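You operate a simulated robot arm through the tools that you are given. There is no shell and no other tool.

The job below is to be done with a simulated robot arm. You get a single attempt, and the scene is never put back.

Task
Empty the blue and the white syrup bottle into the yellow bucket.
Fine: both bottles end in the green crate. Set down upright: what you pick out.

It is judged by the outcome, as a careful person would: the job done as asked, and still so three seconds after it is handed in. It fails if anything else is knocked over, pushed out of place, dropped, spilled or broken.

Robot
A 6-joint arm with a two-finger parallel gripper, fixed in place. Base frame: the origin is at the foot of the arm, x ahead of it, y to its left, z up; the work surface is at about z = 60. Readings come in cm, rad, newtons and seconds.
With the tool pointing down near the work surface it reaches from about 10 to 68 cm from the base axis. Its first joint turns from -1.152 to 1.152 rad. Payload 2.45 kg.
Tool frame: the origin (TCP) lies between the finger pads and is the grasp point; the fingertips stand 2.4 cm ahead of it; z points along the fingers, y is the line along which they close. Largest opening 6.8 cm; finger width 1.7, thickness 1; the body of the gripper, 4 by 7 cm, starts 4.1 cm behind the TCP.
Orientation is that of the tool frame in the base frame, as a unit quaternion [x, y, z, w]. With the fingers straight down and closing along the base's y, the tool's x points along the base's -x, its y along +y and its z along -z.

Tools
- The arm moves only by the tool step_arm. Its arguments are lists of equal length, an entry for each row: "dp": the shift along the tool's x, y, z in cm, a list of three; "angular": the turn, a rotation vector about the tool's x, y, z in rad, a list of three; "gripper": the finger opening in cm, from 0 to 6.8. In form: {"dp": [[tx, ty, tz], ...], "angular": [[ax, ay, az], ...], "gripper": [gripper, ...]}. A call has 1 to 20 rows; each row shifts and turns the commanded pose from where the row before left it, along the tool's axes as they then stand. A row lasts 0.2 s, in which the tool goes at most 5 cm and 0.15 rad; a call with a longer step from one row to the next is refused whole, and so is a gripper value outside its range. A pose out of reach is approached as far as the arm can. The call stops where the force on the tool passes 40 N (or 10 N more than at its start, if that is more) or the arm is blocked; 0.2 s more then pass. The fingers move at their own pace (about 10.8 cm/s each) and stop on an object; they squeeze with about 32 N. The grip force told is the motor's: it shows also when the fingers shut on nothing. Time passes only in rows, and 0.2 s behind the last, so rows that do not move let the fingers close. The reply holds the time, the measured pose of the TCP, the force on the tool along the base axes, the opening and the grip force, in the units named above and with some noise, with the torque about the TCP (base axes, N m) and any sound that the robot's microphone picked up, and new pictures: "pictures" is both (left out), scene, wrist or none.
- Cameras (640 x 400 px; columns grow to the right, rows downward): "scene" is fixed at [16.18, 42.49, 143.95]; the picture's right is [-0.73, -0.68, 0.00], its down [-0.53, 0.58, -0.62] and it looks along [0.42, -0.45, -0.79] (base axes); focal length 331 px, centre (320, 200). "wrist" rides on the gripper at [8.4, 1.1, -7.5] in the tool frame; the picture's right is [-0.13, 0.99, 0.00], its down [-0.60, -0.08, -0.79] and it looks along [-0.79, -0.10, 0.61] (tool axes); focal length 251 px, centre (320, 200). There is no depth. A picture from a camera that has moved, and an enlarged one, comes with that camera's place and axes in the base frame and with its lens.
- zoom(camera, box): a new picture of the part [left, top, right, bottom] of that camera's present view, enlarged. No time passes.
- finish_job(): hands the job in; it is judged then, once.

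Places have to be worked out from the pictures, the camera data and where the tool is seen. Open the gripper and draw the arm clear of the work before you hand the job in, unless the task says otherwise.

The tools are called after "Emit:" as a command line: name --argument value ..., lists and objects as JSON in quotes. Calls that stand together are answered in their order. step_arm: Moves the arm, as the interface text tells. Its arguments: {"type":"object","properties":{"dp":{"type":"array","items":{"type":"array","items":{"type":"number"}}},"angular":{"type":"array","items":{"type":"array","items":{"type":"number"}}},"gripper":{"type":"array","items":{"type":"number"}},"pictures":{"type":"string","enum":["both","scene","wrist","none"]}},"required":["dp","angular","gripper"]} The other tools are called the same way: zoom (camera, box) takes an enlarged picture of a part of a camera's view; finish_job () hands the job in.

At the start:

```text
t: 0.0
ee_pos: [43.37, 4.48, 100.72]
tcp_rot: [0.0, 1.0, 0.0, 0.0]
force: [0.0, -0.3, 0.1]
wrist_torque: [0.0, -0.02, -0.01]
width: 6.79
grip_force: 0.2
```

scene: 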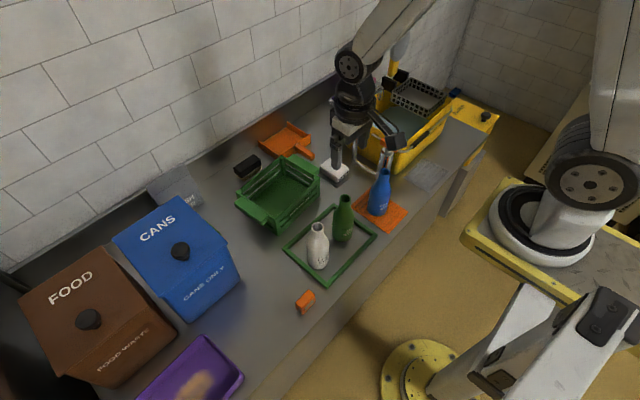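
wrist: 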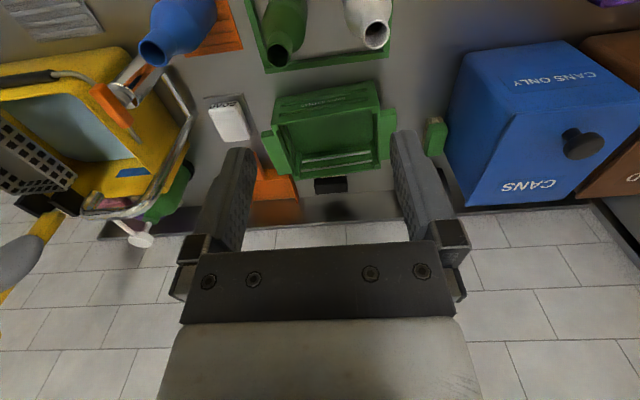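

I start by looking closer at the bottles, the bucket and the crate before moving anything.

Emit:
zoom --camera "scene" --box '[220, 140, 420, 320]'

Emit:
zoom --camera "scene" --box '[330, 40, 510, 220]'

Emit:
zoom --camera "wrist" --box '[0, 0, 240, 260]'

Emit:
zoom --camera "wrist" --box '[200, 0, 460, 220]'

```text
2.22 times, centred on (320, 230) of scene
camera zoom: at [16.18, 42.49, 143.95], right [-0.73, -0.68, 0.0], down [-0.53, 0.58, -0.62], along [0.42, -0.45, -0.79], focal length 736 px, centre (320, 133)
```

zoom: 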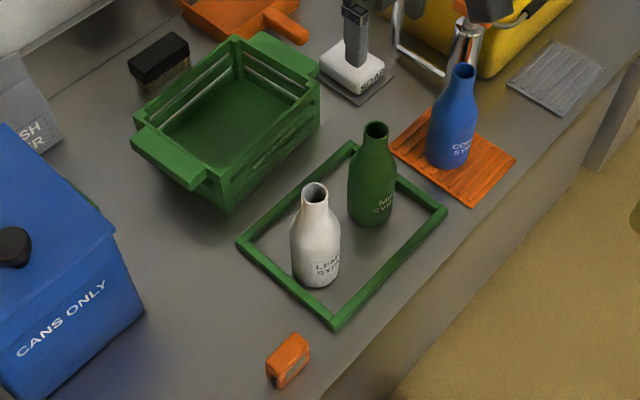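

```text
2.22 times, centred on (420, 130) of scene
camera zoom: at [16.18, 42.49, 143.95], right [-0.73, -0.68, 0.0], down [-0.53, 0.58, -0.62], along [0.42, -0.45, -0.79], focal length 736 px, centre (98, 356)
```

zoom: 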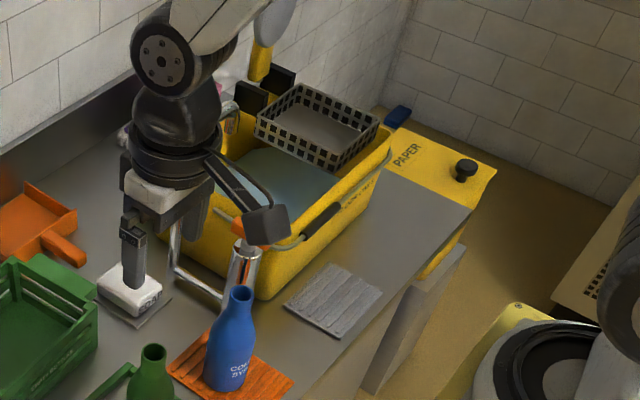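

```text
1.54 times, centred on (120, 130) of wrist
camera zoom: at [34.82, 5.7, 108.2], right [0.13, 0.99, 0.0], down [0.6, -0.08, 0.79], along [0.79, -0.1, -0.61], focal length 387 px, centre (628, 308)
```

zoom: 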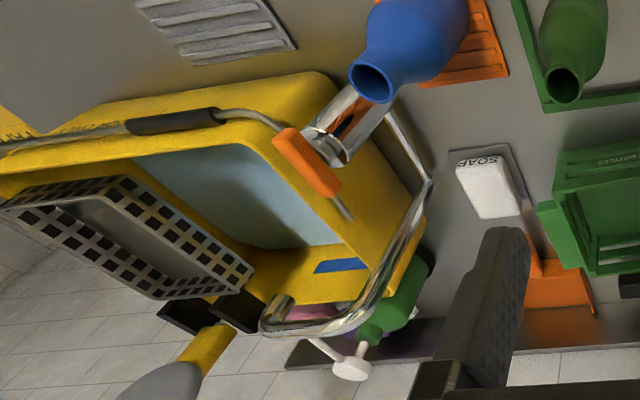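

```text
1.82 times, centred on (330, 110) of wrist
camera zoom: at [34.82, 5.7, 108.2], right [0.13, 0.99, 0.0], down [0.6, -0.08, 0.79], along [0.79, -0.1, -0.61], focal length 457 px, centre (302, 364)
```

zoom: 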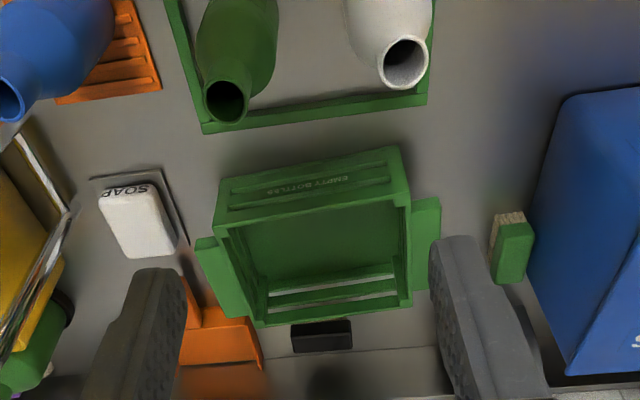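

The bucket is hard to judge because both cameras see it from nearly the same direction. I raise the tool a little and move toward −y for a second line of sight.

Emit:
step_arm --dp '[[2, 0, -3], [2, 0, -3], [2, -2, 0], [0, -3, 0], [0, -3, 0]]' --angular '[[0, 0, 0], [0, 0, 0], [0, 0, 0], [0, 0, 0], [0, 0, 0]]' --gripper '[6.8, 6.8, 6.8, 6.8, 6.8]'

```text
t: 1.2
ee_pos: [37.23, -3.34, 106.65]
tcp_rot: [0.0, 1.0, 0.0, 0.001]
force: [-0.6, -0.1, -0.1]
wrist_torque: [-0.04, 0.01, -0.04]
width: 6.8
grip_force: 0.0
camera wrist: at [28.78, -2.24, 114.11], right [0.13, 0.99, 0.0], down [0.6, -0.08, 0.79], along [0.79, -0.1, -0.61], focal length 251 px, centre (320, 200)
```

scene: 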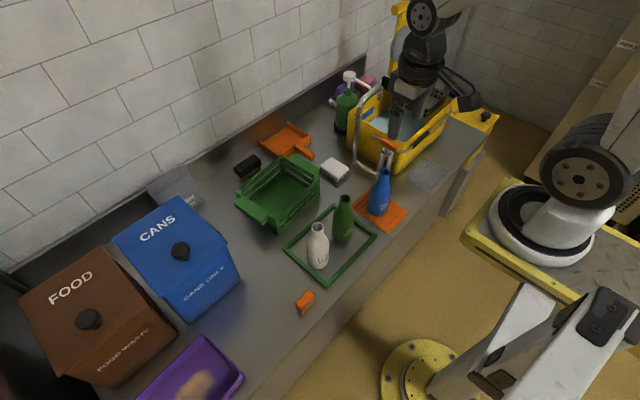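
wrist: 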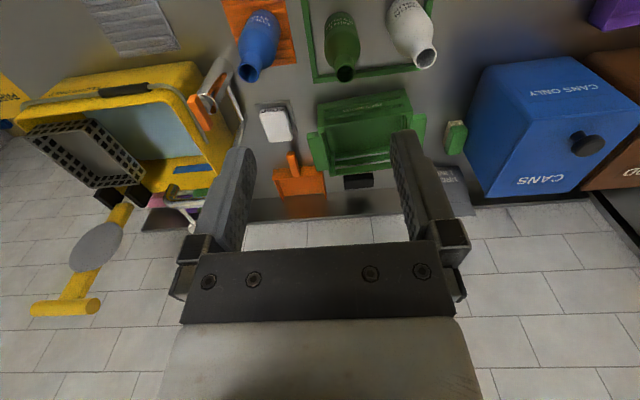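

The bucket sits on the counter behind a chrome arch. I zoom in to understand its geometry.

Emit:
zoom --camera "wrist" --box '[0, 40, 260, 220]'

Emit:
zoom --camera "scene" --box '[320, 50, 520, 200]'

Emit:
step_arm --dp '[[0, -4, 0], [0, -4, 0], [0, -4, 0], [0, -4, 0]]' --angular '[[0, 0, 0], [0, 0, 0], [0, 0, 0], [0, 0, 0]]' --gripper '[6.8, 6.8, 6.8, 6.8]'

```text
2.22 times, centred on (130, 130) of wrist
camera zoom: at [28.78, -2.24, 114.11], right [0.13, 0.99, 0.0], down [0.6, -0.08, 0.79], along [0.79, -0.1, -0.61], focal length 559 px, centre (742, 356)
```

zoom: 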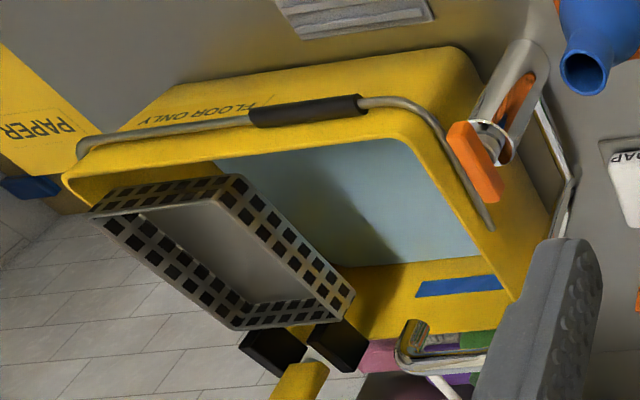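

```text
2.67 times, centred on (420, 125) of scene
camera zoom: at [16.17, 42.49, 143.95], right [-0.73, -0.68, 0.0], down [-0.53, 0.58, -0.62], along [0.42, -0.45, -0.79], focal length 883 px, centre (53, 400)
```

zoom: 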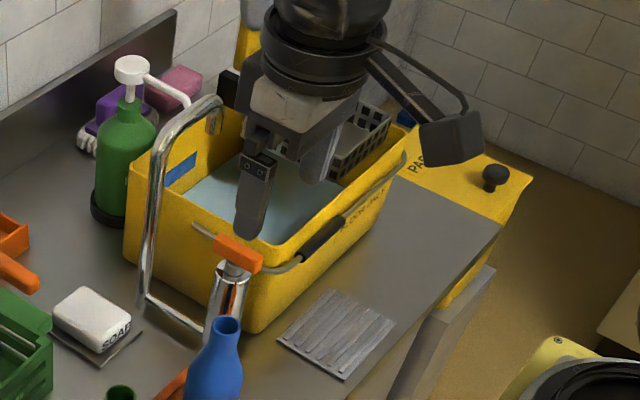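

```text
t: 2.2
ee_pos: [37.3, -19.5, 106.49]
tcp_rot: [-0.001, 1.0, 0.0, 0.0]
force: [0.1, 0.2, 0.0]
wrist_torque: [0.0, 0.07, -0.01]
width: 6.8
grip_force: 0.0
camera wrist: at [28.7, -18.43, 113.99], right [0.13, 0.99, 0.0], down [0.6, -0.08, 0.79], along [0.79, -0.1, -0.61], focal length 251 px, centre (320, 200)
```

scene: 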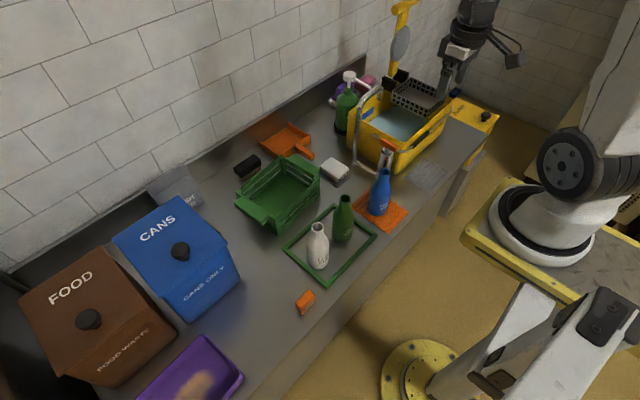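
wrist: 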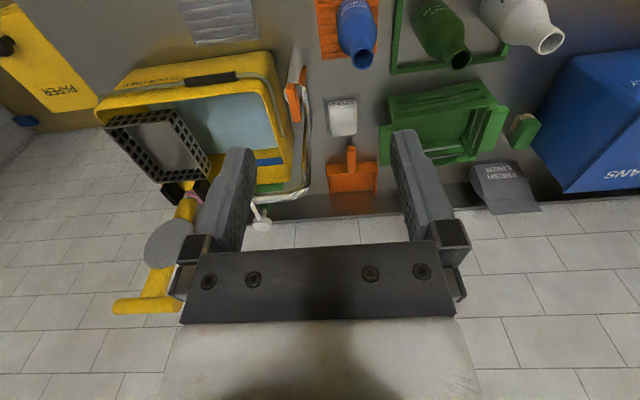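

The clearer scene view shows a yellow mop bucket with water, a wringer basket on its far side, a bail handle at the near rim and a chrome tap at its left. I zoom in from both cameras to triangulate.

Emit:
zoom --camera "scene" --box '[330, 60, 490, 210]'

Emit:
zoom --camera "wrist" --box '[90, 30, 330, 220]'

Emit:
zoom --camera "wrist" --box '[300, 0, 580, 200]'

Emit:
zoom --camera "scene" --box '[230, 130, 430, 290]'

```text
2.67 times, centred on (410, 135) of scene
camera zoom: at [16.17, 42.49, 143.95], right [-0.73, -0.68, 0.0], down [-0.53, 0.58, -0.62], along [0.42, -0.45, -0.79], focal length 883 px, centre (80, 373)
```

zoom: 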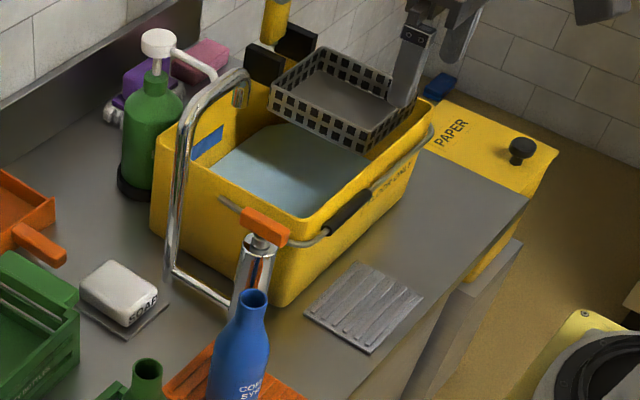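

```text
2.11 times, centred on (210, 125) of wrist
camera zoom: at [28.7, -18.43, 113.99], right [0.13, 0.99, 0.0], down [0.6, -0.08, 0.79], along [0.79, -0.1, -0.61], focal length 529 px, centre (552, 358)
```

zoom: 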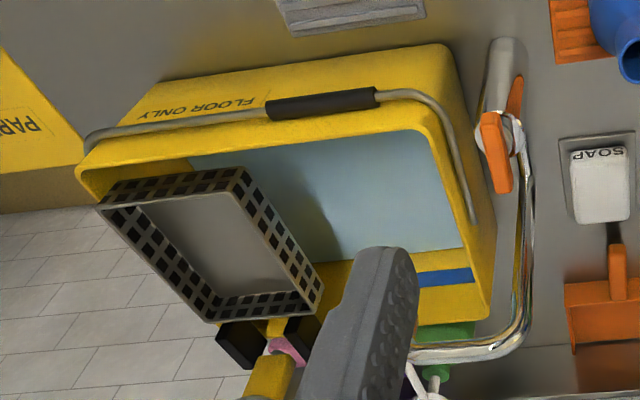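

```text
2.00 times, centred on (440, 100) of wrist
camera zoom: at [28.7, -18.43, 113.99], right [0.13, 0.99, 0.0], down [0.6, -0.08, 0.79], along [0.79, -0.1, -0.61], focal length 503 px, centre (80, 400)
```

zoom: 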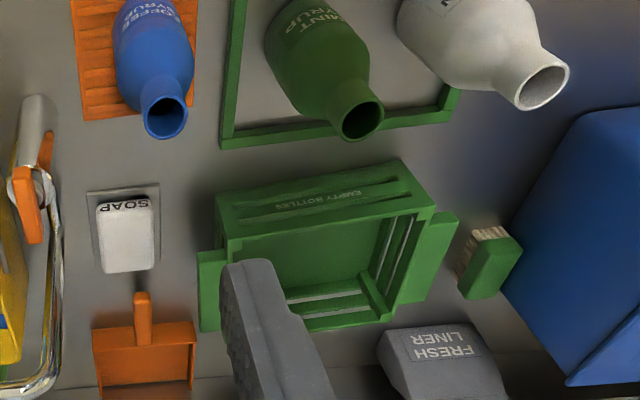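

```text
2.50 times, centred on (330, 210) of scene
camera zoom: at [16.17, 42.49, 143.95], right [-0.73, -0.68, 0.0], down [-0.53, 0.58, -0.62], along [0.42, -0.45, -0.79], focal length 828 px, centre (295, 175)
```

zoom: 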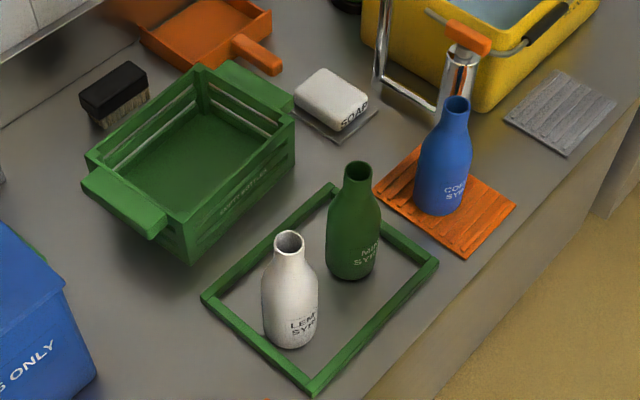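

From these two views I judge the following positions:
- Blue bottle at about (45.3, -15.2), white at about (46.8, 10.3), green at about (47.5, -1.3). Mouths are near z 77.
- Bucket rim at x 48–70, y −30 to −58, z about 76.5, with its open part at y −31 to −46.
- Tap lever near (51, −26, 76) and tap spout near (63, −35, 85).

A side grip needs the wrist camera above the fingers, so I test flipping the tool by −π about its own axis here, high and clear.

Emit:
step_arm --dp '[[0, 0, 0], [0, 0, 0], [0, 0, 0], [0, 0, 0], [0, 0, 0], [0, 0, 0], [0, 0, 0], [0, 0, 0], [0, 0, 0], [0, 0, 0], [0, 0, 0], [0, 0, 0], [0, 0, 0], [0, 0, 0], [0, 0, 0], [0, 0, 0], [0, 0, 0], [0, 0, 0], [0, 0, 0], [0, 0, 0]]' --angular '[[0, 0, -0.15], [0, 0, -0.15], [0, 0, -0.15], [0, 0, -0.15], [0, 0, -0.15], [0, 0, -0.15], [0, 0, -0.15], [0, 0, -0.15], [0, 0, -0.15], [0, 0, -0.15], [0, 0, -0.15], [0, 0, -0.15], [0, 0, -0.15], [0, 0, -0.15], [0, 0, -0.15], [0, 0, -0.15], [0, 0, -0.15], [0, 0, -0.15], [0, 0, -0.15], [0, 0, -0.15]]' --gripper '[6.8, 6.8, 6.8, 6.8, 6.8, 6.8, 6.8, 6.8, 6.8, 6.8, 6.8, 6.8, 6.8, 6.8, 6.8, 6.8, 6.8, 6.8, 6.8, 6.8]'

```text
t: 6.4
ee_pos: [42.27, -3.04, 104.22]
tcp_rot: [0.997, -0.08, 0.001, 0.019]
force: [-0.3, 0.0, -0.4]
wrist_torque: [0.0, 0.02, 0.01]
width: 6.79
grip_force: 0.0
out of reach, approached as far as the arm can: row 17, 18, 19, 20
camera wrist: at [50.23, -5.2, 111.89], right [-0.29, -0.96, 0.04], down [-0.58, 0.2, 0.79], along [-0.76, 0.2, -0.62], focal length 251 px, centre (320, 200)
```

scene: 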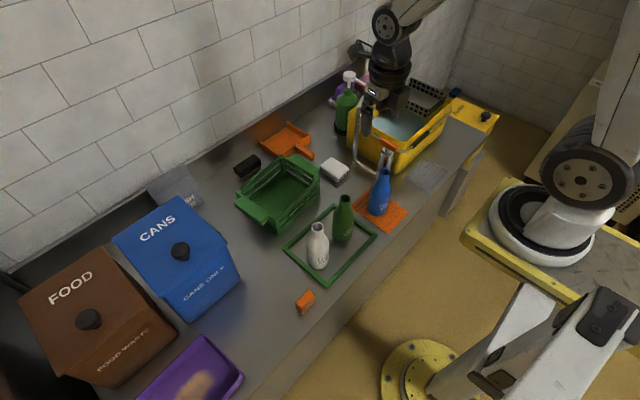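
wrist: 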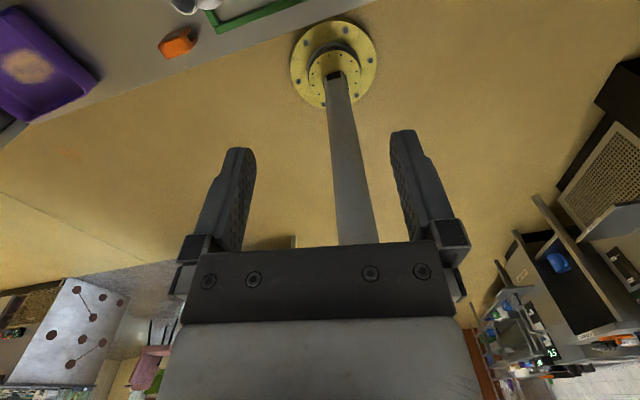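

The full flip runs into a wrist limit, so I drop that idea. An unflipped side grip pitched about 35° below horizontal keeps the camera clear of the table, so I rotate back the same way.

Emit:
step_arm --dp '[[0, 0, 0], [0, 0, 0], [0, 0, 0], [0, 0, 0], [0, 0, 0], [0, 0, 0], [0, 0, 0], [0, 0, 0], [0, 0, 0], [0, 0, 0], [0, 0, 0], [0, 0, 0], [0, 0, 0], [0, 0, 0], [0, 0, 0], [0, 0, 0], [0, 0, 0], [0, 0, 0], [0, 0, 0], [0, 0, 0]]' --angular '[[0, 0, 0.15], [0, 0, 0.15], [0, 0, 0.15], [0, 0, 0.15], [0, 0, 0.15], [0, 0, 0.15], [0, 0, 0.15], [0, 0, 0.15], [0, 0, 0.15], [0, 0, 0.15], [0, 0, 0.15], [0, 0, 0.15], [0, 0, 0.15], [0, 0, 0.15], [0, 0, 0.15], [0, 0, 0.15], [0, 0, 0.15], [0, 0, 0.15], [0, 0, 0.15], [0, 0, 0.15]]' --gripper '[6.8, 6.8, 6.8, 6.8, 6.8, 6.8, 6.8, 6.8, 6.8, 6.8, 6.8, 6.8, 6.8, 6.8, 6.8, 6.8, 6.8, 6.8, 6.8, 6.8]'

```text
t: 10.6
ee_pos: [42.25, -3.06, 104.46]
tcp_rot: [0.002, 1.0, 0.0, 0.0]
force: [0.3, -0.5, 0.0]
wrist_torque: [0.01, 0.02, -0.01]
width: 6.78
grip_force: 0.1
camera wrist: at [33.76, -1.94, 111.84], right [0.13, 0.99, 0.0], down [0.6, -0.08, 0.79], along [0.79, -0.1, -0.61], focal length 251 px, centre (320, 200)
```

scene: 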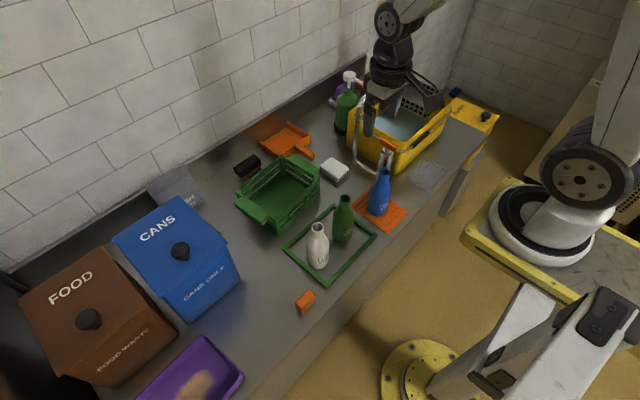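
wrist: 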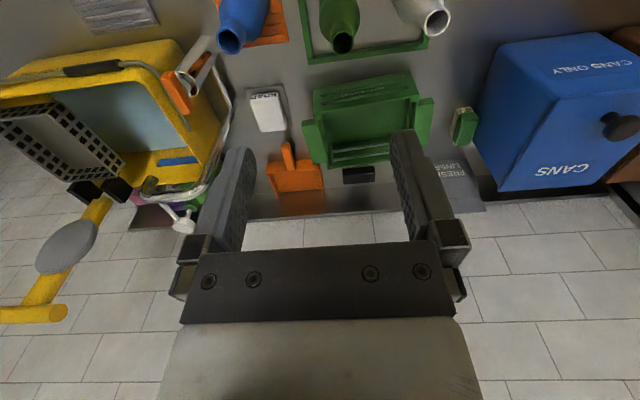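

The arm is back to tool-down at (42.3, −3.1, 104.5). I now pitch the tool up to 35° below horizontal, still high above everything.

Emit:
step_arm --dp '[[0, 0, 0], [0, 0, 0], [0, 0, 0], [0, 0, 0], [0, 0, 0], [0, 0, 0], [0, 0, 0]]' --angular '[[0, -0.1371, 0], [0, -0.1371, 0], [0, -0.1371, 0], [0, -0.1371, 0], [0, -0.1371, 0], [0, -0.1371, 0], [0, -0.1371, 0]]' --gripper '[6.8, 6.8, 6.8, 6.8, 6.8, 6.8, 6.8]'

```text
t: 12.2
ee_pos: [45.69, -1.91, 104.58]
tcp_rot: [-0.057, 0.946, 0.029, 0.317]
force: [0.8, -1.6, 0.0]
wrist_torque: [0.07, 0.07, -0.05]
width: 6.82
grip_force: 0.2
out of reach, approached as far as the arm can: row 4, 5, 6, 7
camera wrist: at [34.31, -2.33, 105.49], right [-0.02, 0.99, 0.1], down [0.01, -0.1, 1.0], along [1.0, 0.02, -0.01], focal length 251 px, centre (320, 200)
```

scene: 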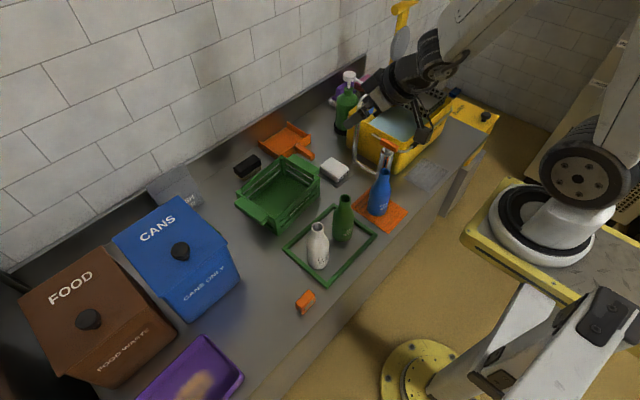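
wrist: 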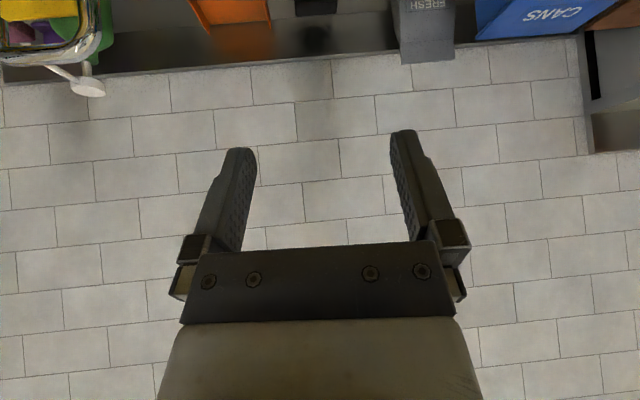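

The tool only reached about 53° below horizontal, probably because the arm is folded too tightly this high and close in. I square it up, move out and lower over empty counter, then try the rest of the pitch.

Emit:
step_arm --dp '[[0, 0, 0], [0.9, -2, 3.7], [0.9, -2, 3.7], [0.9, -2, 3.7], [0.9, -2, 3.7], [0, 0, 0], [0, 0, 0], [0, 0, 0]]' --angular '[[0.091, 0, 0.09], [0, 0, 0], [0, 0, 0], [0, 0, 0], [0, 0, 0], [0, -0.105, 0], [0, -0.105, 0], [0, -0.105, 0]]' --gripper '[6.8, 6.8, 6.8, 6.8, 6.8, 6.8, 6.8, 6.8]'

```text
t: 14.0
ee_pos: [53.54, -11.6, 92.45]
tcp_rot: [0.055, 0.884, 0.014, 0.463]
force: [0.6, -0.3, -0.5]
wrist_torque: [-0.01, 0.0, 0.01]
width: 6.79
grip_force: 0.1
out of reach, approached as far as the arm can: row 7, 8
camera wrist: at [42.66, -9.4, 89.94], right [0.16, 0.97, 0.18], down [-0.32, -0.12, 0.94], along [0.94, -0.2, 0.29], focal length 251 px, centre (320, 200)
```

scene: 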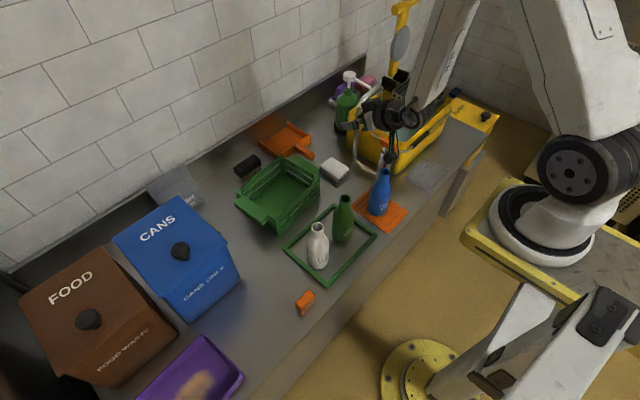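
wrist: 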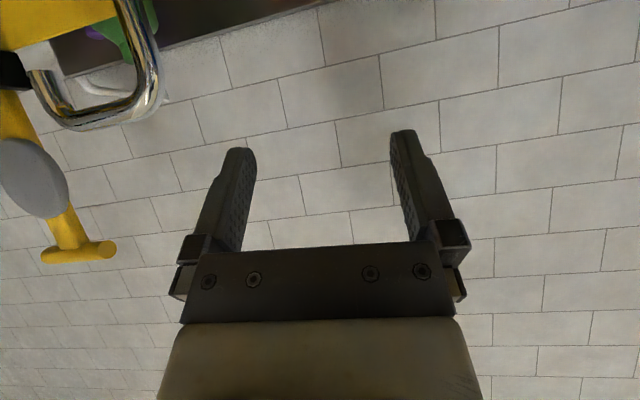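

The pitch now reaches about 35°, with a small skew. I back off and lower to a standoff in front of the blue bottle, around x 36, squaring up the orientation.

Emit:
step_arm --dp '[[3.6, -0.7, -1.64], [3.6, -0.7, -1.64], [3.6, -0.7, -1.64], [3.6, -0.7, -1.64], [3.6, -0.7, -1.64], [0, 0, 0]]' --angular '[[0, 0, 0], [0, 0, 0], [0, 0, 0], [0, 0, 0], [0, 0, 0], [-0.026, 0.005, -0.11]]' --gripper '[6.8, 6.8, 6.8, 6.8, 6.8, 6.8]'

```text
t: 15.4
ee_pos: [47.77, -22.24, 94.46]
tcp_rot: [-0.003, 0.887, -0.007, 0.461]
force: [-0.5, 0.3, 0.0]
wrist_torque: [0.02, -0.02, -0.01]
width: 6.79
grip_force: 0.0
out of reach, approached as far as the arm can: row 1, 2, 3, 4, 5, 6
camera wrist: at [36.63, -21.19, 91.81], right [0.07, 0.99, 0.09], down [-0.3, -0.06, 0.95], along [0.95, -0.1, 0.29], focal length 251 px, centre (320, 200)
```

scene: 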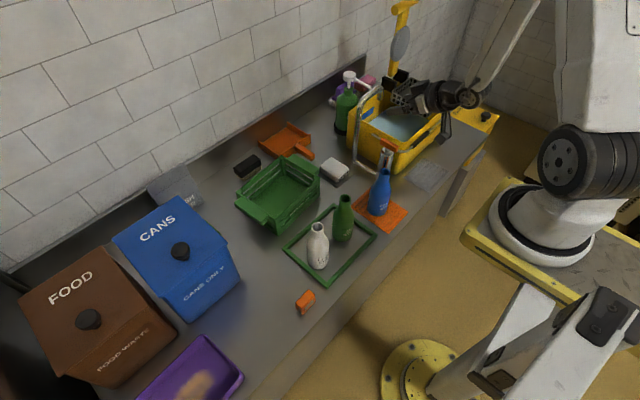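
wrist: 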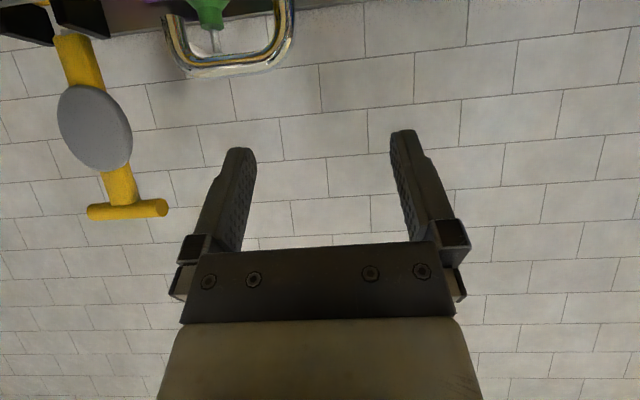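

The arm reports limits and drifts sideways, so I suspect the wrist has changed branch and its last joint is near a stop. I test small rolls about the tool axis here in free space to find the free direction.

Emit:
step_arm --dp '[[0, 0, 0], [0, 0, 0], [0, 0, 0], [0, 0, 0]]' --angular '[[0, 0, 0.15], [0, 0, 0.15], [0, 0, 0.15], [0, 0, 0.15]]' --gripper '[6.8, 6.8, 6.8, 6.8]' --pictures "none"

```text
t: 16.4
ee_pos: [47.89, -22.38, 94.41]
tcp_rot: [0.259, 0.847, 0.124, 0.447]
force: [-0.2, 0.5, -0.1]
wrist_torque: [-0.01, 0.01, 0.03]
width: 6.82
grip_force: 0.0
```

Positive roll is free. I continue to a half turn in total, which puts the camera above the fingers.

Emit:
step_arm --dp '[[0, 0, 0], [0, 0, 0], [0, 0, 0], [0, 0, 0], [0, 0, 0], [0, 0, 0], [0, 0, 0], [0, 0, 0], [0, 0, 0], [0, 0, 0], [0, 0, 0], [0, 0, 0], [0, 0, 0], [0, 0, 0], [0, 0, 0], [0, 0, 0], [0, 0, 0]]' --angular '[[0, 0, 0.15], [0, 0, 0.15], [0, 0, 0.15], [0, 0, 0.15], [0, 0, 0.15], [0, 0, 0.15], [0, 0, 0.15], [0, 0, 0.15], [0, 0, 0.15], [0, 0, 0.15], [0, 0, 0.15], [0, 0, 0.15], [0, 0, 0.15], [0, 0, 0.15], [0, 0, 0.15], [0, 0, 0.15], [0, 0, 0.1416]]' --gripper '[6.8, 6.8, 6.8, 6.8, 6.8, 6.8, 6.8, 6.8, 6.8, 6.8, 6.8, 6.8, 6.8, 6.8, 6.8, 6.8, 6.8]'

```text
t: 20.0
ee_pos: [47.72, -22.24, 94.43]
tcp_rot: [0.886, 0.004, 0.463, 0.013]
force: [0.1, -0.5, 0.6]
wrist_torque: [-0.02, -0.02, 0.01]
width: 6.82
grip_force: 0.1
camera wrist: at [46.31, -23.13, 105.6], right [-0.08, -0.99, -0.08], down [-1.0, 0.08, -0.05], along [0.05, 0.08, -1.0], focal length 251 px, centre (320, 200)
```

scene: 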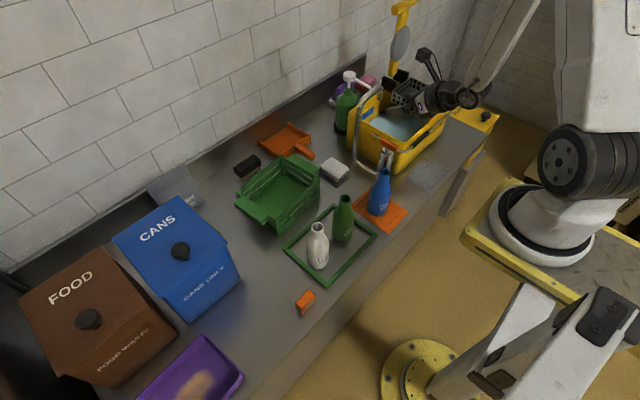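
wrist: 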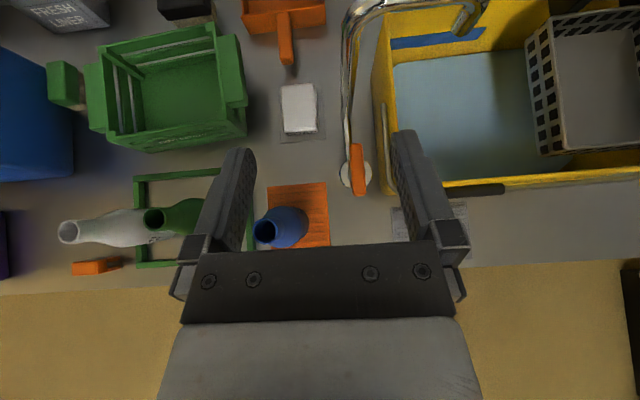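

This gives a natural camera-above pose with an overhead view. I zoom in to refine positions of the bottles, bucket opening and crate.

Emit:
zoom --camera "wrist" --box '[220, 160, 380, 260]'

Emit:
zoom --camera "wrist" --box '[320, 0, 640, 200]'

Emit:
zoom --camera "wrist" --box '[30, 0, 350, 200]'

```text
4.00 times, centred on (300, 210) of wrist
camera zoom: at [46.31, -23.13, 105.6], right [-0.08, -0.99, -0.08], down [-1.0, 0.08, -0.05], along [0.05, 0.08, -1.0], focal length 1006 px, centre (400, 160)
```

zoom: 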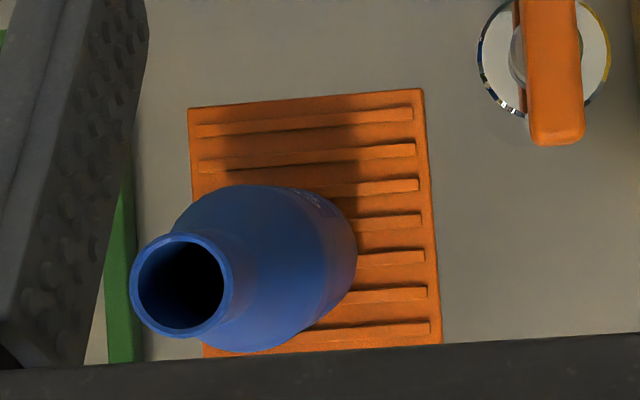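

```text
2.00 times, centred on (480, 100) of wrist
camera zoom: at [46.31, -23.13, 105.6], right [-0.08, -0.99, -0.08], down [-1.0, 0.08, -0.05], along [0.05, 0.08, -1.0], focal length 503 px, centre (0, 400)
```

zoom: 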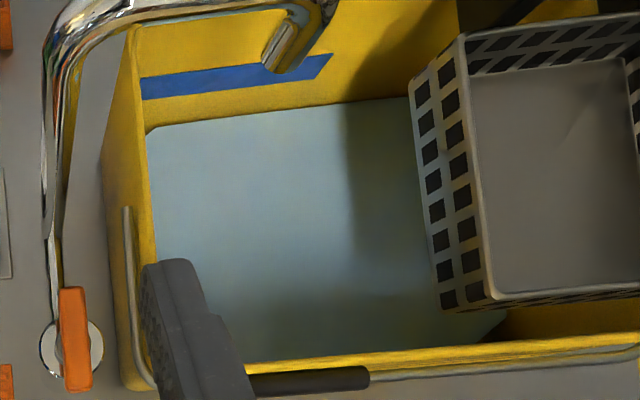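

```text
2.00 times, centred on (190, 100) of wrist
camera zoom: at [46.31, -23.13, 105.6], right [-0.08, -0.99, -0.08], down [-1.0, 0.08, -0.05], along [0.05, 0.08, -1.0], focal length 503 px, centre (580, 400)
```

zoom: 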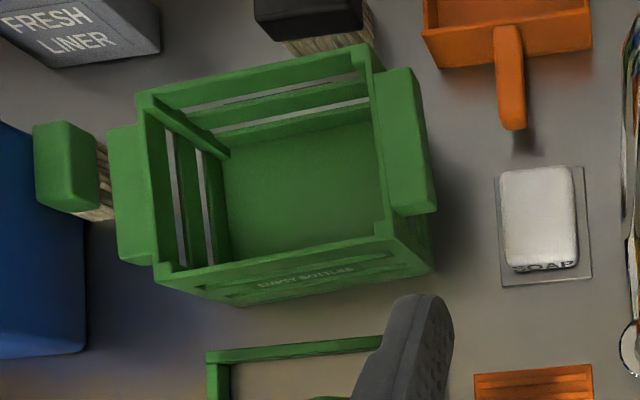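

Refined positions:
- Blue is at about (44.7, −14.5), body diameter about 6.05. White is at about (46.5, 10.5).
- The bucket opening spans y −31 to −46 and x 49.5 to 69, with the spout at x 60 or more.
- The crate interior spans x 62–75.5 and y −6.5 to 11.4, rim at z 69.4.

I square up at 40° pitch and move to a spot behind and above the blue bottle.

Emit:
step_arm --dp '[[0, 0, 0], [-2.23, -2.58, -2.66], [-2.23, -2.58, -2.66], [-2.23, -2.58, -2.66], [-2.55, 0, 2.14], [-2.55, 0, 2.14], [-2.55, 0, 2.14]]' --angular '[[0.019, -0.09, 0.019], [0, 0, 0], [0, 0, 0], [0, 0, 0], [0, 0, 0], [0, 0, 0], [0, 0, 0]]' --gripper '[6.8, 6.8, 6.8, 6.8, 6.8, 6.8, 6.8]'

```text
t: 21.6
ee_pos: [38.84, -16.29, 83.28]
tcp_rot: [0.906, 0.001, 0.424, 0.001]
force: [-0.5, -0.4, -0.2]
wrist_torque: [0.01, -0.03, 0.02]
width: 6.81
grip_force: 0.1
out of reach, approached as far as the arm can: row 4
camera wrist: at [38.36, -17.37, 94.41], right [-0.08, -0.99, -0.1], down [-1.0, 0.08, 0.05], along [-0.04, 0.1, -0.99], focal length 251 px, centre (320, 200)
```

scene: 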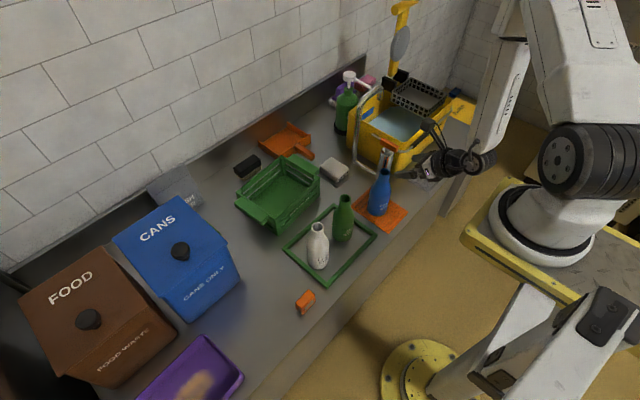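
wrist: 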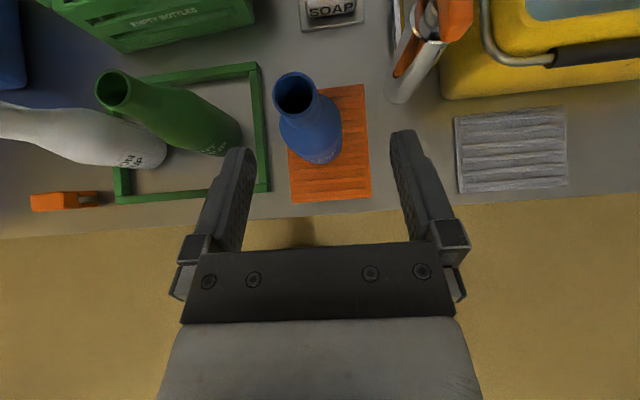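

The pose is clean and the bottle is right ahead. I zoom in to fix the blue bottle's lateral position accurately before descending.

Emit:
zoom --camera "wrist" --box '[240, 50, 400, 150]'

Emit:
zoom --camera "wrist" --box '[240, 110, 400, 210]'

Emit:
zoom --camera "scene" --box '[340, 130, 500, 230]'

```text
4.00 times, centred on (320, 100) of wrist
camera zoom: at [38.36, -17.37, 94.41], right [-0.08, -0.99, -0.1], down [-1.0, 0.08, 0.05], along [-0.04, 0.1, -0.99], focal length 1006 px, centre (320, 600)
```

zoom: 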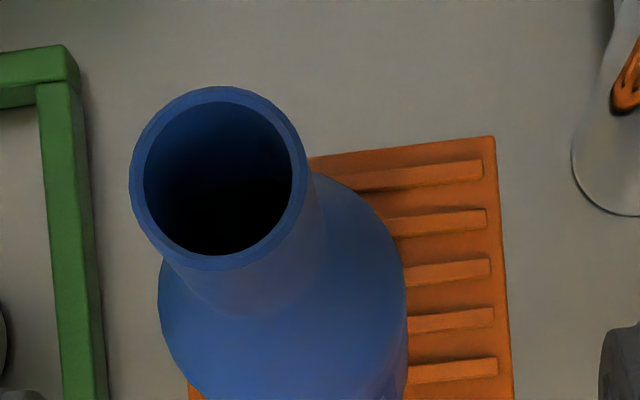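

```text
4.00 times, centred on (320, 160) of wrist
camera zoom: at [38.36, -17.37, 94.41], right [-0.08, -0.99, -0.1], down [-1.0, 0.08, 0.05], along [-0.04, 0.1, -0.99], focal length 1006 px, centre (320, 360)
```

zoom: 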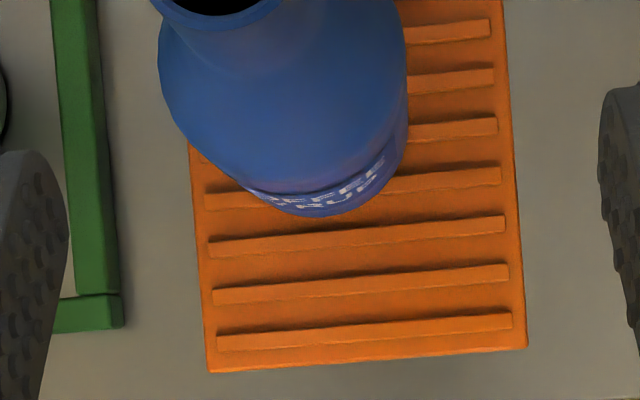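

```text
4.00 times, centred on (420, 180) of scene
camera zoom: at [16.17, 42.49, 143.95], right [-0.73, -0.68, 0.0], down [-0.53, 0.58, -0.62], along [0.42, -0.45, -0.79], focal length 1325 px, centre (-80, 280)
```

zoom: 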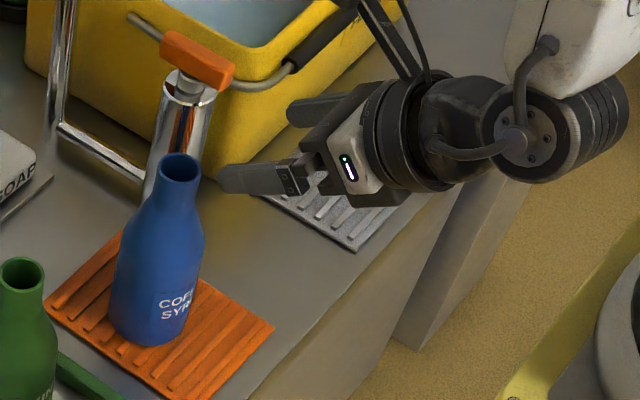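

The blue axis is confirmed at about (44.75, −14.55). I pitch to 45° and drop to a pre-grasp point 6 cm back along the tool axis, then check the alignment.

Emit:
step_arm --dp '[[0, 0, 0], [-2.163, -0.58, 2.663], [-2.163, -0.58, 2.663], [-2.163, -0.58, 2.663], [0, 0, 0]]' --angular '[[0, -0.0885, 0], [0, 0, 0], [0, 0, 0], [0, 0, 0], [0, 0, 0]]' --gripper '[6.8, 6.8, 6.8, 6.8, 6.8]'

Emit:
zoom --camera "scene" --box '[340, 130, 500, 230]'

Emit:
zoom --camera "wrist" --box '[220, 50, 420, 175]'

```text
t: 22.8
ee_pos: [39.95, -14.62, 72.95]
tcp_rot: [0.924, 0.001, 0.383, 0.002]
force: [-0.4, 0.6, 0.5]
wrist_torque: [0.0, 0.0, -0.02]
width: 6.79
grip_force: 0.0
camera wrist: at [40.4, -15.75, 84.1], right [-0.09, -0.99, -0.09], down [-0.99, 0.08, 0.13], along [-0.13, 0.1, -0.99], focal length 251 px, centre (320, 200)
```

scene: 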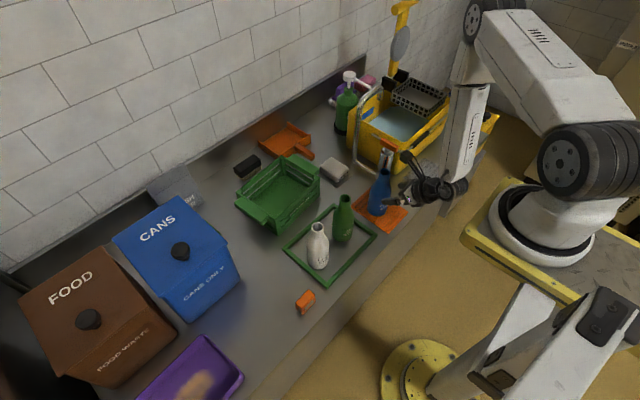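
wrist: 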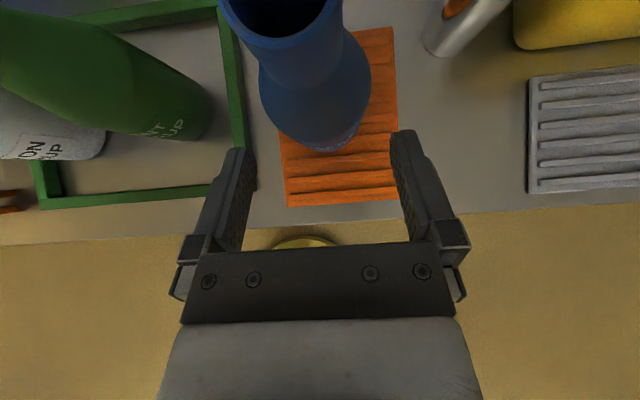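

```text
4.00 times, centred on (420, 180) of scene
camera zoom: at [16.18, 42.49, 143.95], right [-0.73, -0.68, 0.0], down [-0.53, 0.58, -0.62], along [0.42, -0.45, -0.79], focal length 1325 px, centre (-80, 280)
```

zoom: 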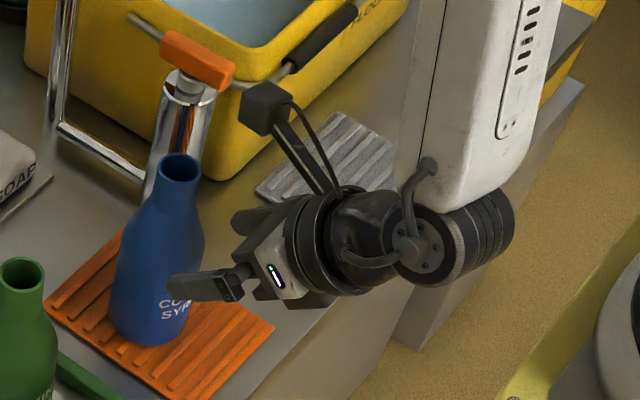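

```text
3.20 times, centred on (320, 112) of wrist
camera zoom: at [40.4, -15.75, 84.1], right [-0.09, -0.99, -0.09], down [-0.99, 0.08, 0.13], along [-0.13, 0.1, -0.99], focal length 805 px, centre (320, 480)
```

zoom: 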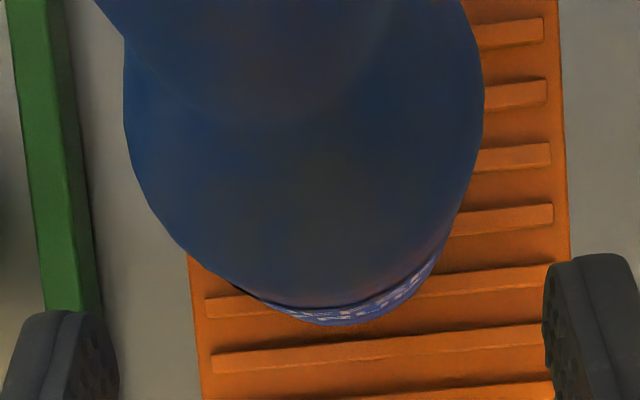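

Finger midpoint and bottle axis agree to about 0.1 cm, so I correct that and advance half the way along the tool axis.

Emit:
step_arm --dp '[[0, -0.1, 0.8], [0, 0, 1.0], [0, 0, 1.2], [0, 0, 0]]' --angular '[[0, 0, 0], [0, 0, 0], [0, 0, 0], [0, 0, 0]]' --gripper '[6.8, 6.8, 6.8, 6.8]'

Emit:
zoom --camera "wrist" --box '[220, 50, 420, 175]'

Emit:
zoom --camera "scene" --box '[340, 150, 460, 225]'

```text
t: 23.8
ee_pos: [42.12, -14.54, 70.9]
tcp_rot: [0.924, 0.002, 0.383, 0.0]
force: [-0.2, 0.5, -0.6]
wrist_torque: [0.01, -0.01, 0.0]
width: 6.79
grip_force: 0.0
camera wrist: at [42.62, -15.68, 82.06], right [-0.09, -0.99, -0.09], down [-0.99, 0.08, 0.13], along [-0.13, 0.1, -0.99], focal length 251 px, centre (320, 200)
```

scene: 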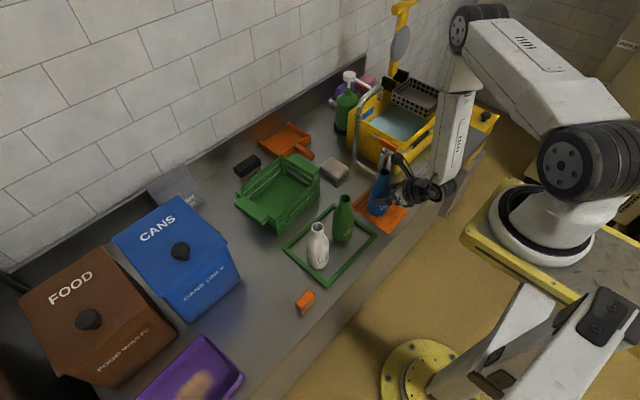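
wrist: 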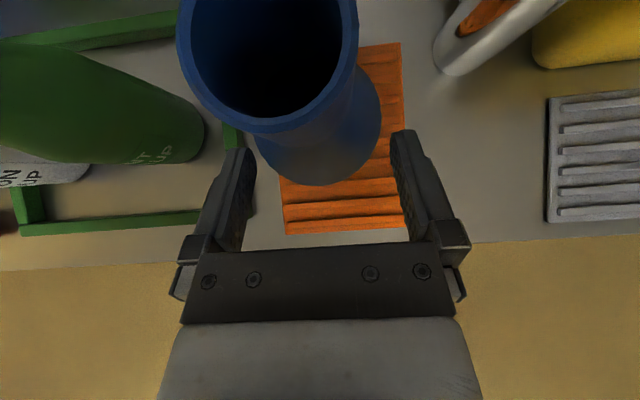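

```text
3.20 times, centred on (320, 112) of wrist
camera zoom: at [42.62, -15.68, 82.06], right [-0.09, -0.99, -0.09], down [-0.99, 0.08, 0.13], along [-0.13, 0.1, -0.99], focal length 805 px, centre (320, 480)
```

zoom: 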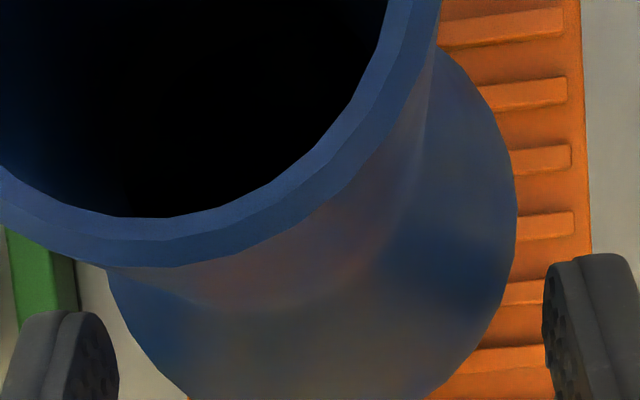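

```text
5.33 times, centred on (400, 188) of scene
camera zoom: at [16.18, 42.49, 143.95], right [-0.73, -0.68, 0.0], down [-0.53, 0.58, -0.62], along [0.42, -0.45, -0.79], focal length 1767 px, centre (-107, 267)
```

zoom: 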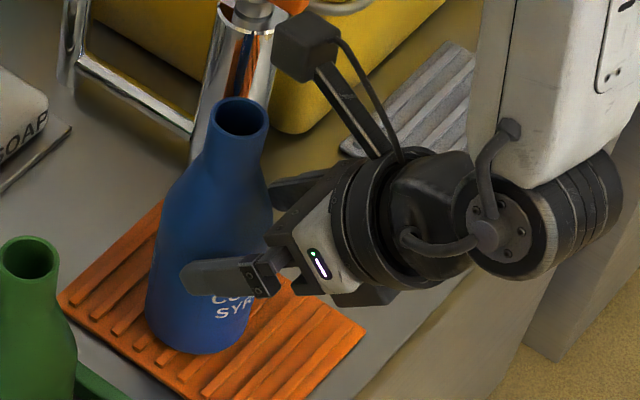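

The wrist camera block would come down onto the bottle mouth at 45° pitch: it sits about 11.2 cm above the TCP and the mouth about 9.2 cm. I back off and re-pitch to about 20°, which puts the camera behind the neck.

Emit:
step_arm --dp '[[0, 0, -2.5], [0, 0, -2.5], [0, 0, 0], [0, 0, 0], [0, 0, 0], [0, 0, 0]]' --angular '[[0, 0, 0], [0, 0, 0], [0, 0.1454, 0], [0, 0.1454, 0], [0, 0.1454, 0], [0, 0, 0]]' --gripper '[6.8, 6.8, 6.8, 6.8, 6.8, 6.8]'

Emit:
zoom --camera "scene" --box '[340, 140, 500, 240]'

```text
t: 25.2
ee_pos: [38.57, -14.43, 74.36]
tcp_rot: [0.819, 0.001, 0.574, 0.001]
force: [0.6, -0.5, 0.3]
wrist_torque: [0.0, -0.01, -0.01]
width: 6.8
grip_force: 0.1
camera wrist: at [34.22, -15.6, 84.79], right [-0.04, -0.99, -0.12], down [-0.95, 0.08, -0.3], along [0.3, 0.1, -0.95], focal length 251 px, centre (320, 200)
```

scene: 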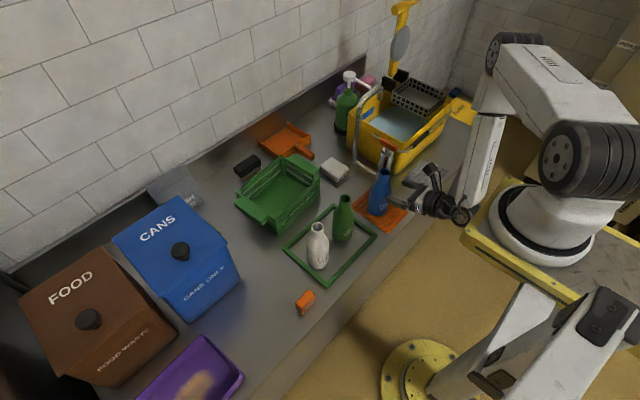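
wrist: 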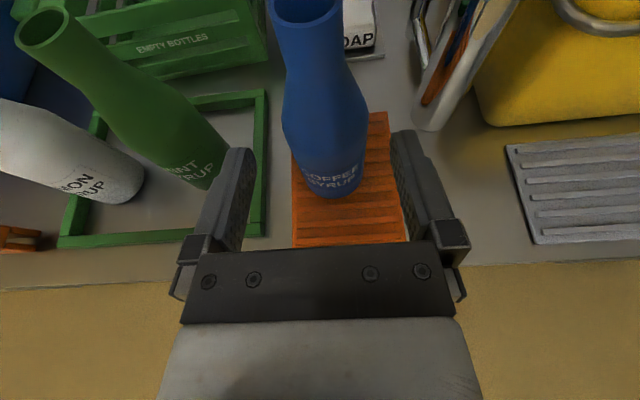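

```text
4.00 times, centred on (420, 190) of scene
camera zoom: at [16.18, 42.49, 143.95], right [-0.73, -0.68, 0.0], down [-0.53, 0.58, -0.62], along [0.42, -0.45, -0.79], focal length 1325 px, centre (-80, 240)
```

zoom: 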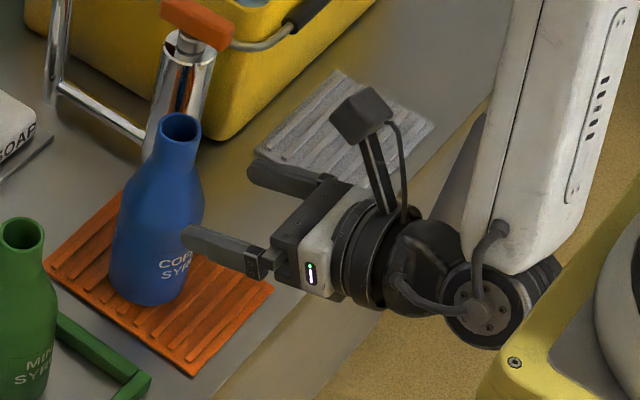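

Pitch is 20° and the camera is clear behind the neck. I lower to grip height and advance partway.

Emit:
step_arm --dp '[[-1.82, 0.035, 0.49], [-1.82, 0.035, 0.49], [0, 0, 1.0], [0, 0, 1.0], [0, 0, 1.0], [0, 0, 0]]' --angular '[[0, 0, 0], [0, 0, 0], [0, 0, 0], [0, 0, 0], [0, 0, 0], [0, 0, 0]]' --gripper '[6.8, 6.8, 6.8, 6.8, 6.8, 6.8]'

Emit:
zoom --camera "wrist" --box '[220, 80, 420, 205]'

Emit:
zoom --camera "scene" --box '[340, 150, 460, 225]'

```text
t: 26.6
ee_pos: [40.91, -14.63, 69.58]
tcp_rot: [0.819, 0.001, 0.573, 0.0]
force: [0.4, 0.9, 1.1]
wrist_torque: [0.01, 0.01, 0.0]
width: 6.85
grip_force: 0.0
camera wrist: at [36.71, -15.65, 80.0], right [-0.04, -0.99, -0.12], down [-0.95, 0.08, -0.3], along [0.3, 0.1, -0.95], focal length 251 px, centre (320, 200)
```

scene: 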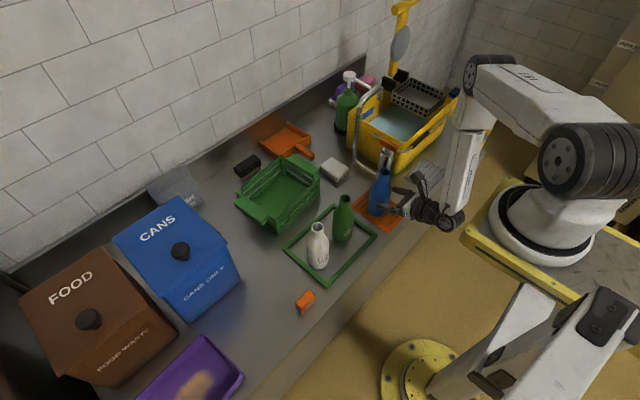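
wrist: 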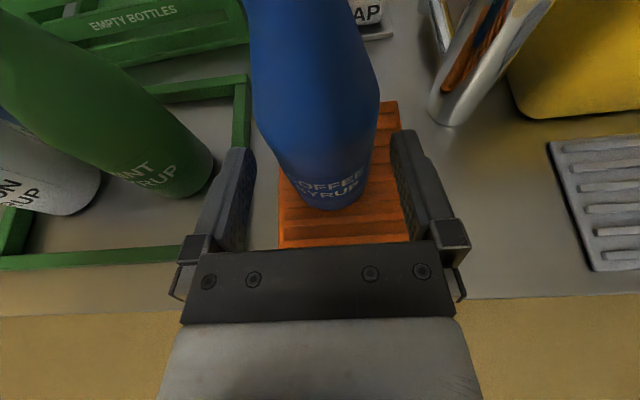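

```text
3.20 times, centred on (320, 142) of wrist
camera zoom: at [36.71, -15.65, 80.0], right [-0.04, -0.99, -0.12], down [-0.95, 0.08, -0.3], along [0.3, 0.1, -0.95], focal length 805 px, centre (320, 384)
```

zoom: 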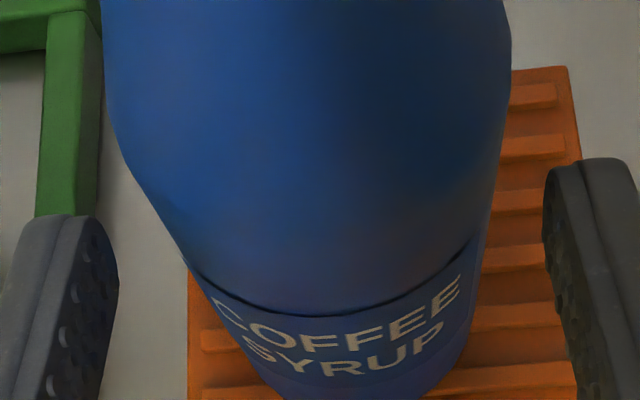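

```text
5.33 times, centred on (400, 188) of scene
camera zoom: at [16.18, 42.49, 143.95], right [-0.73, -0.68, 0.0], down [-0.53, 0.58, -0.62], along [0.42, -0.45, -0.79], focal length 1767 px, centre (-107, 267)
```

zoom: 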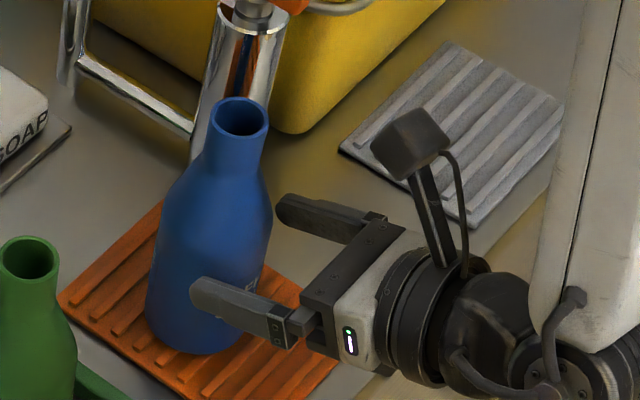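

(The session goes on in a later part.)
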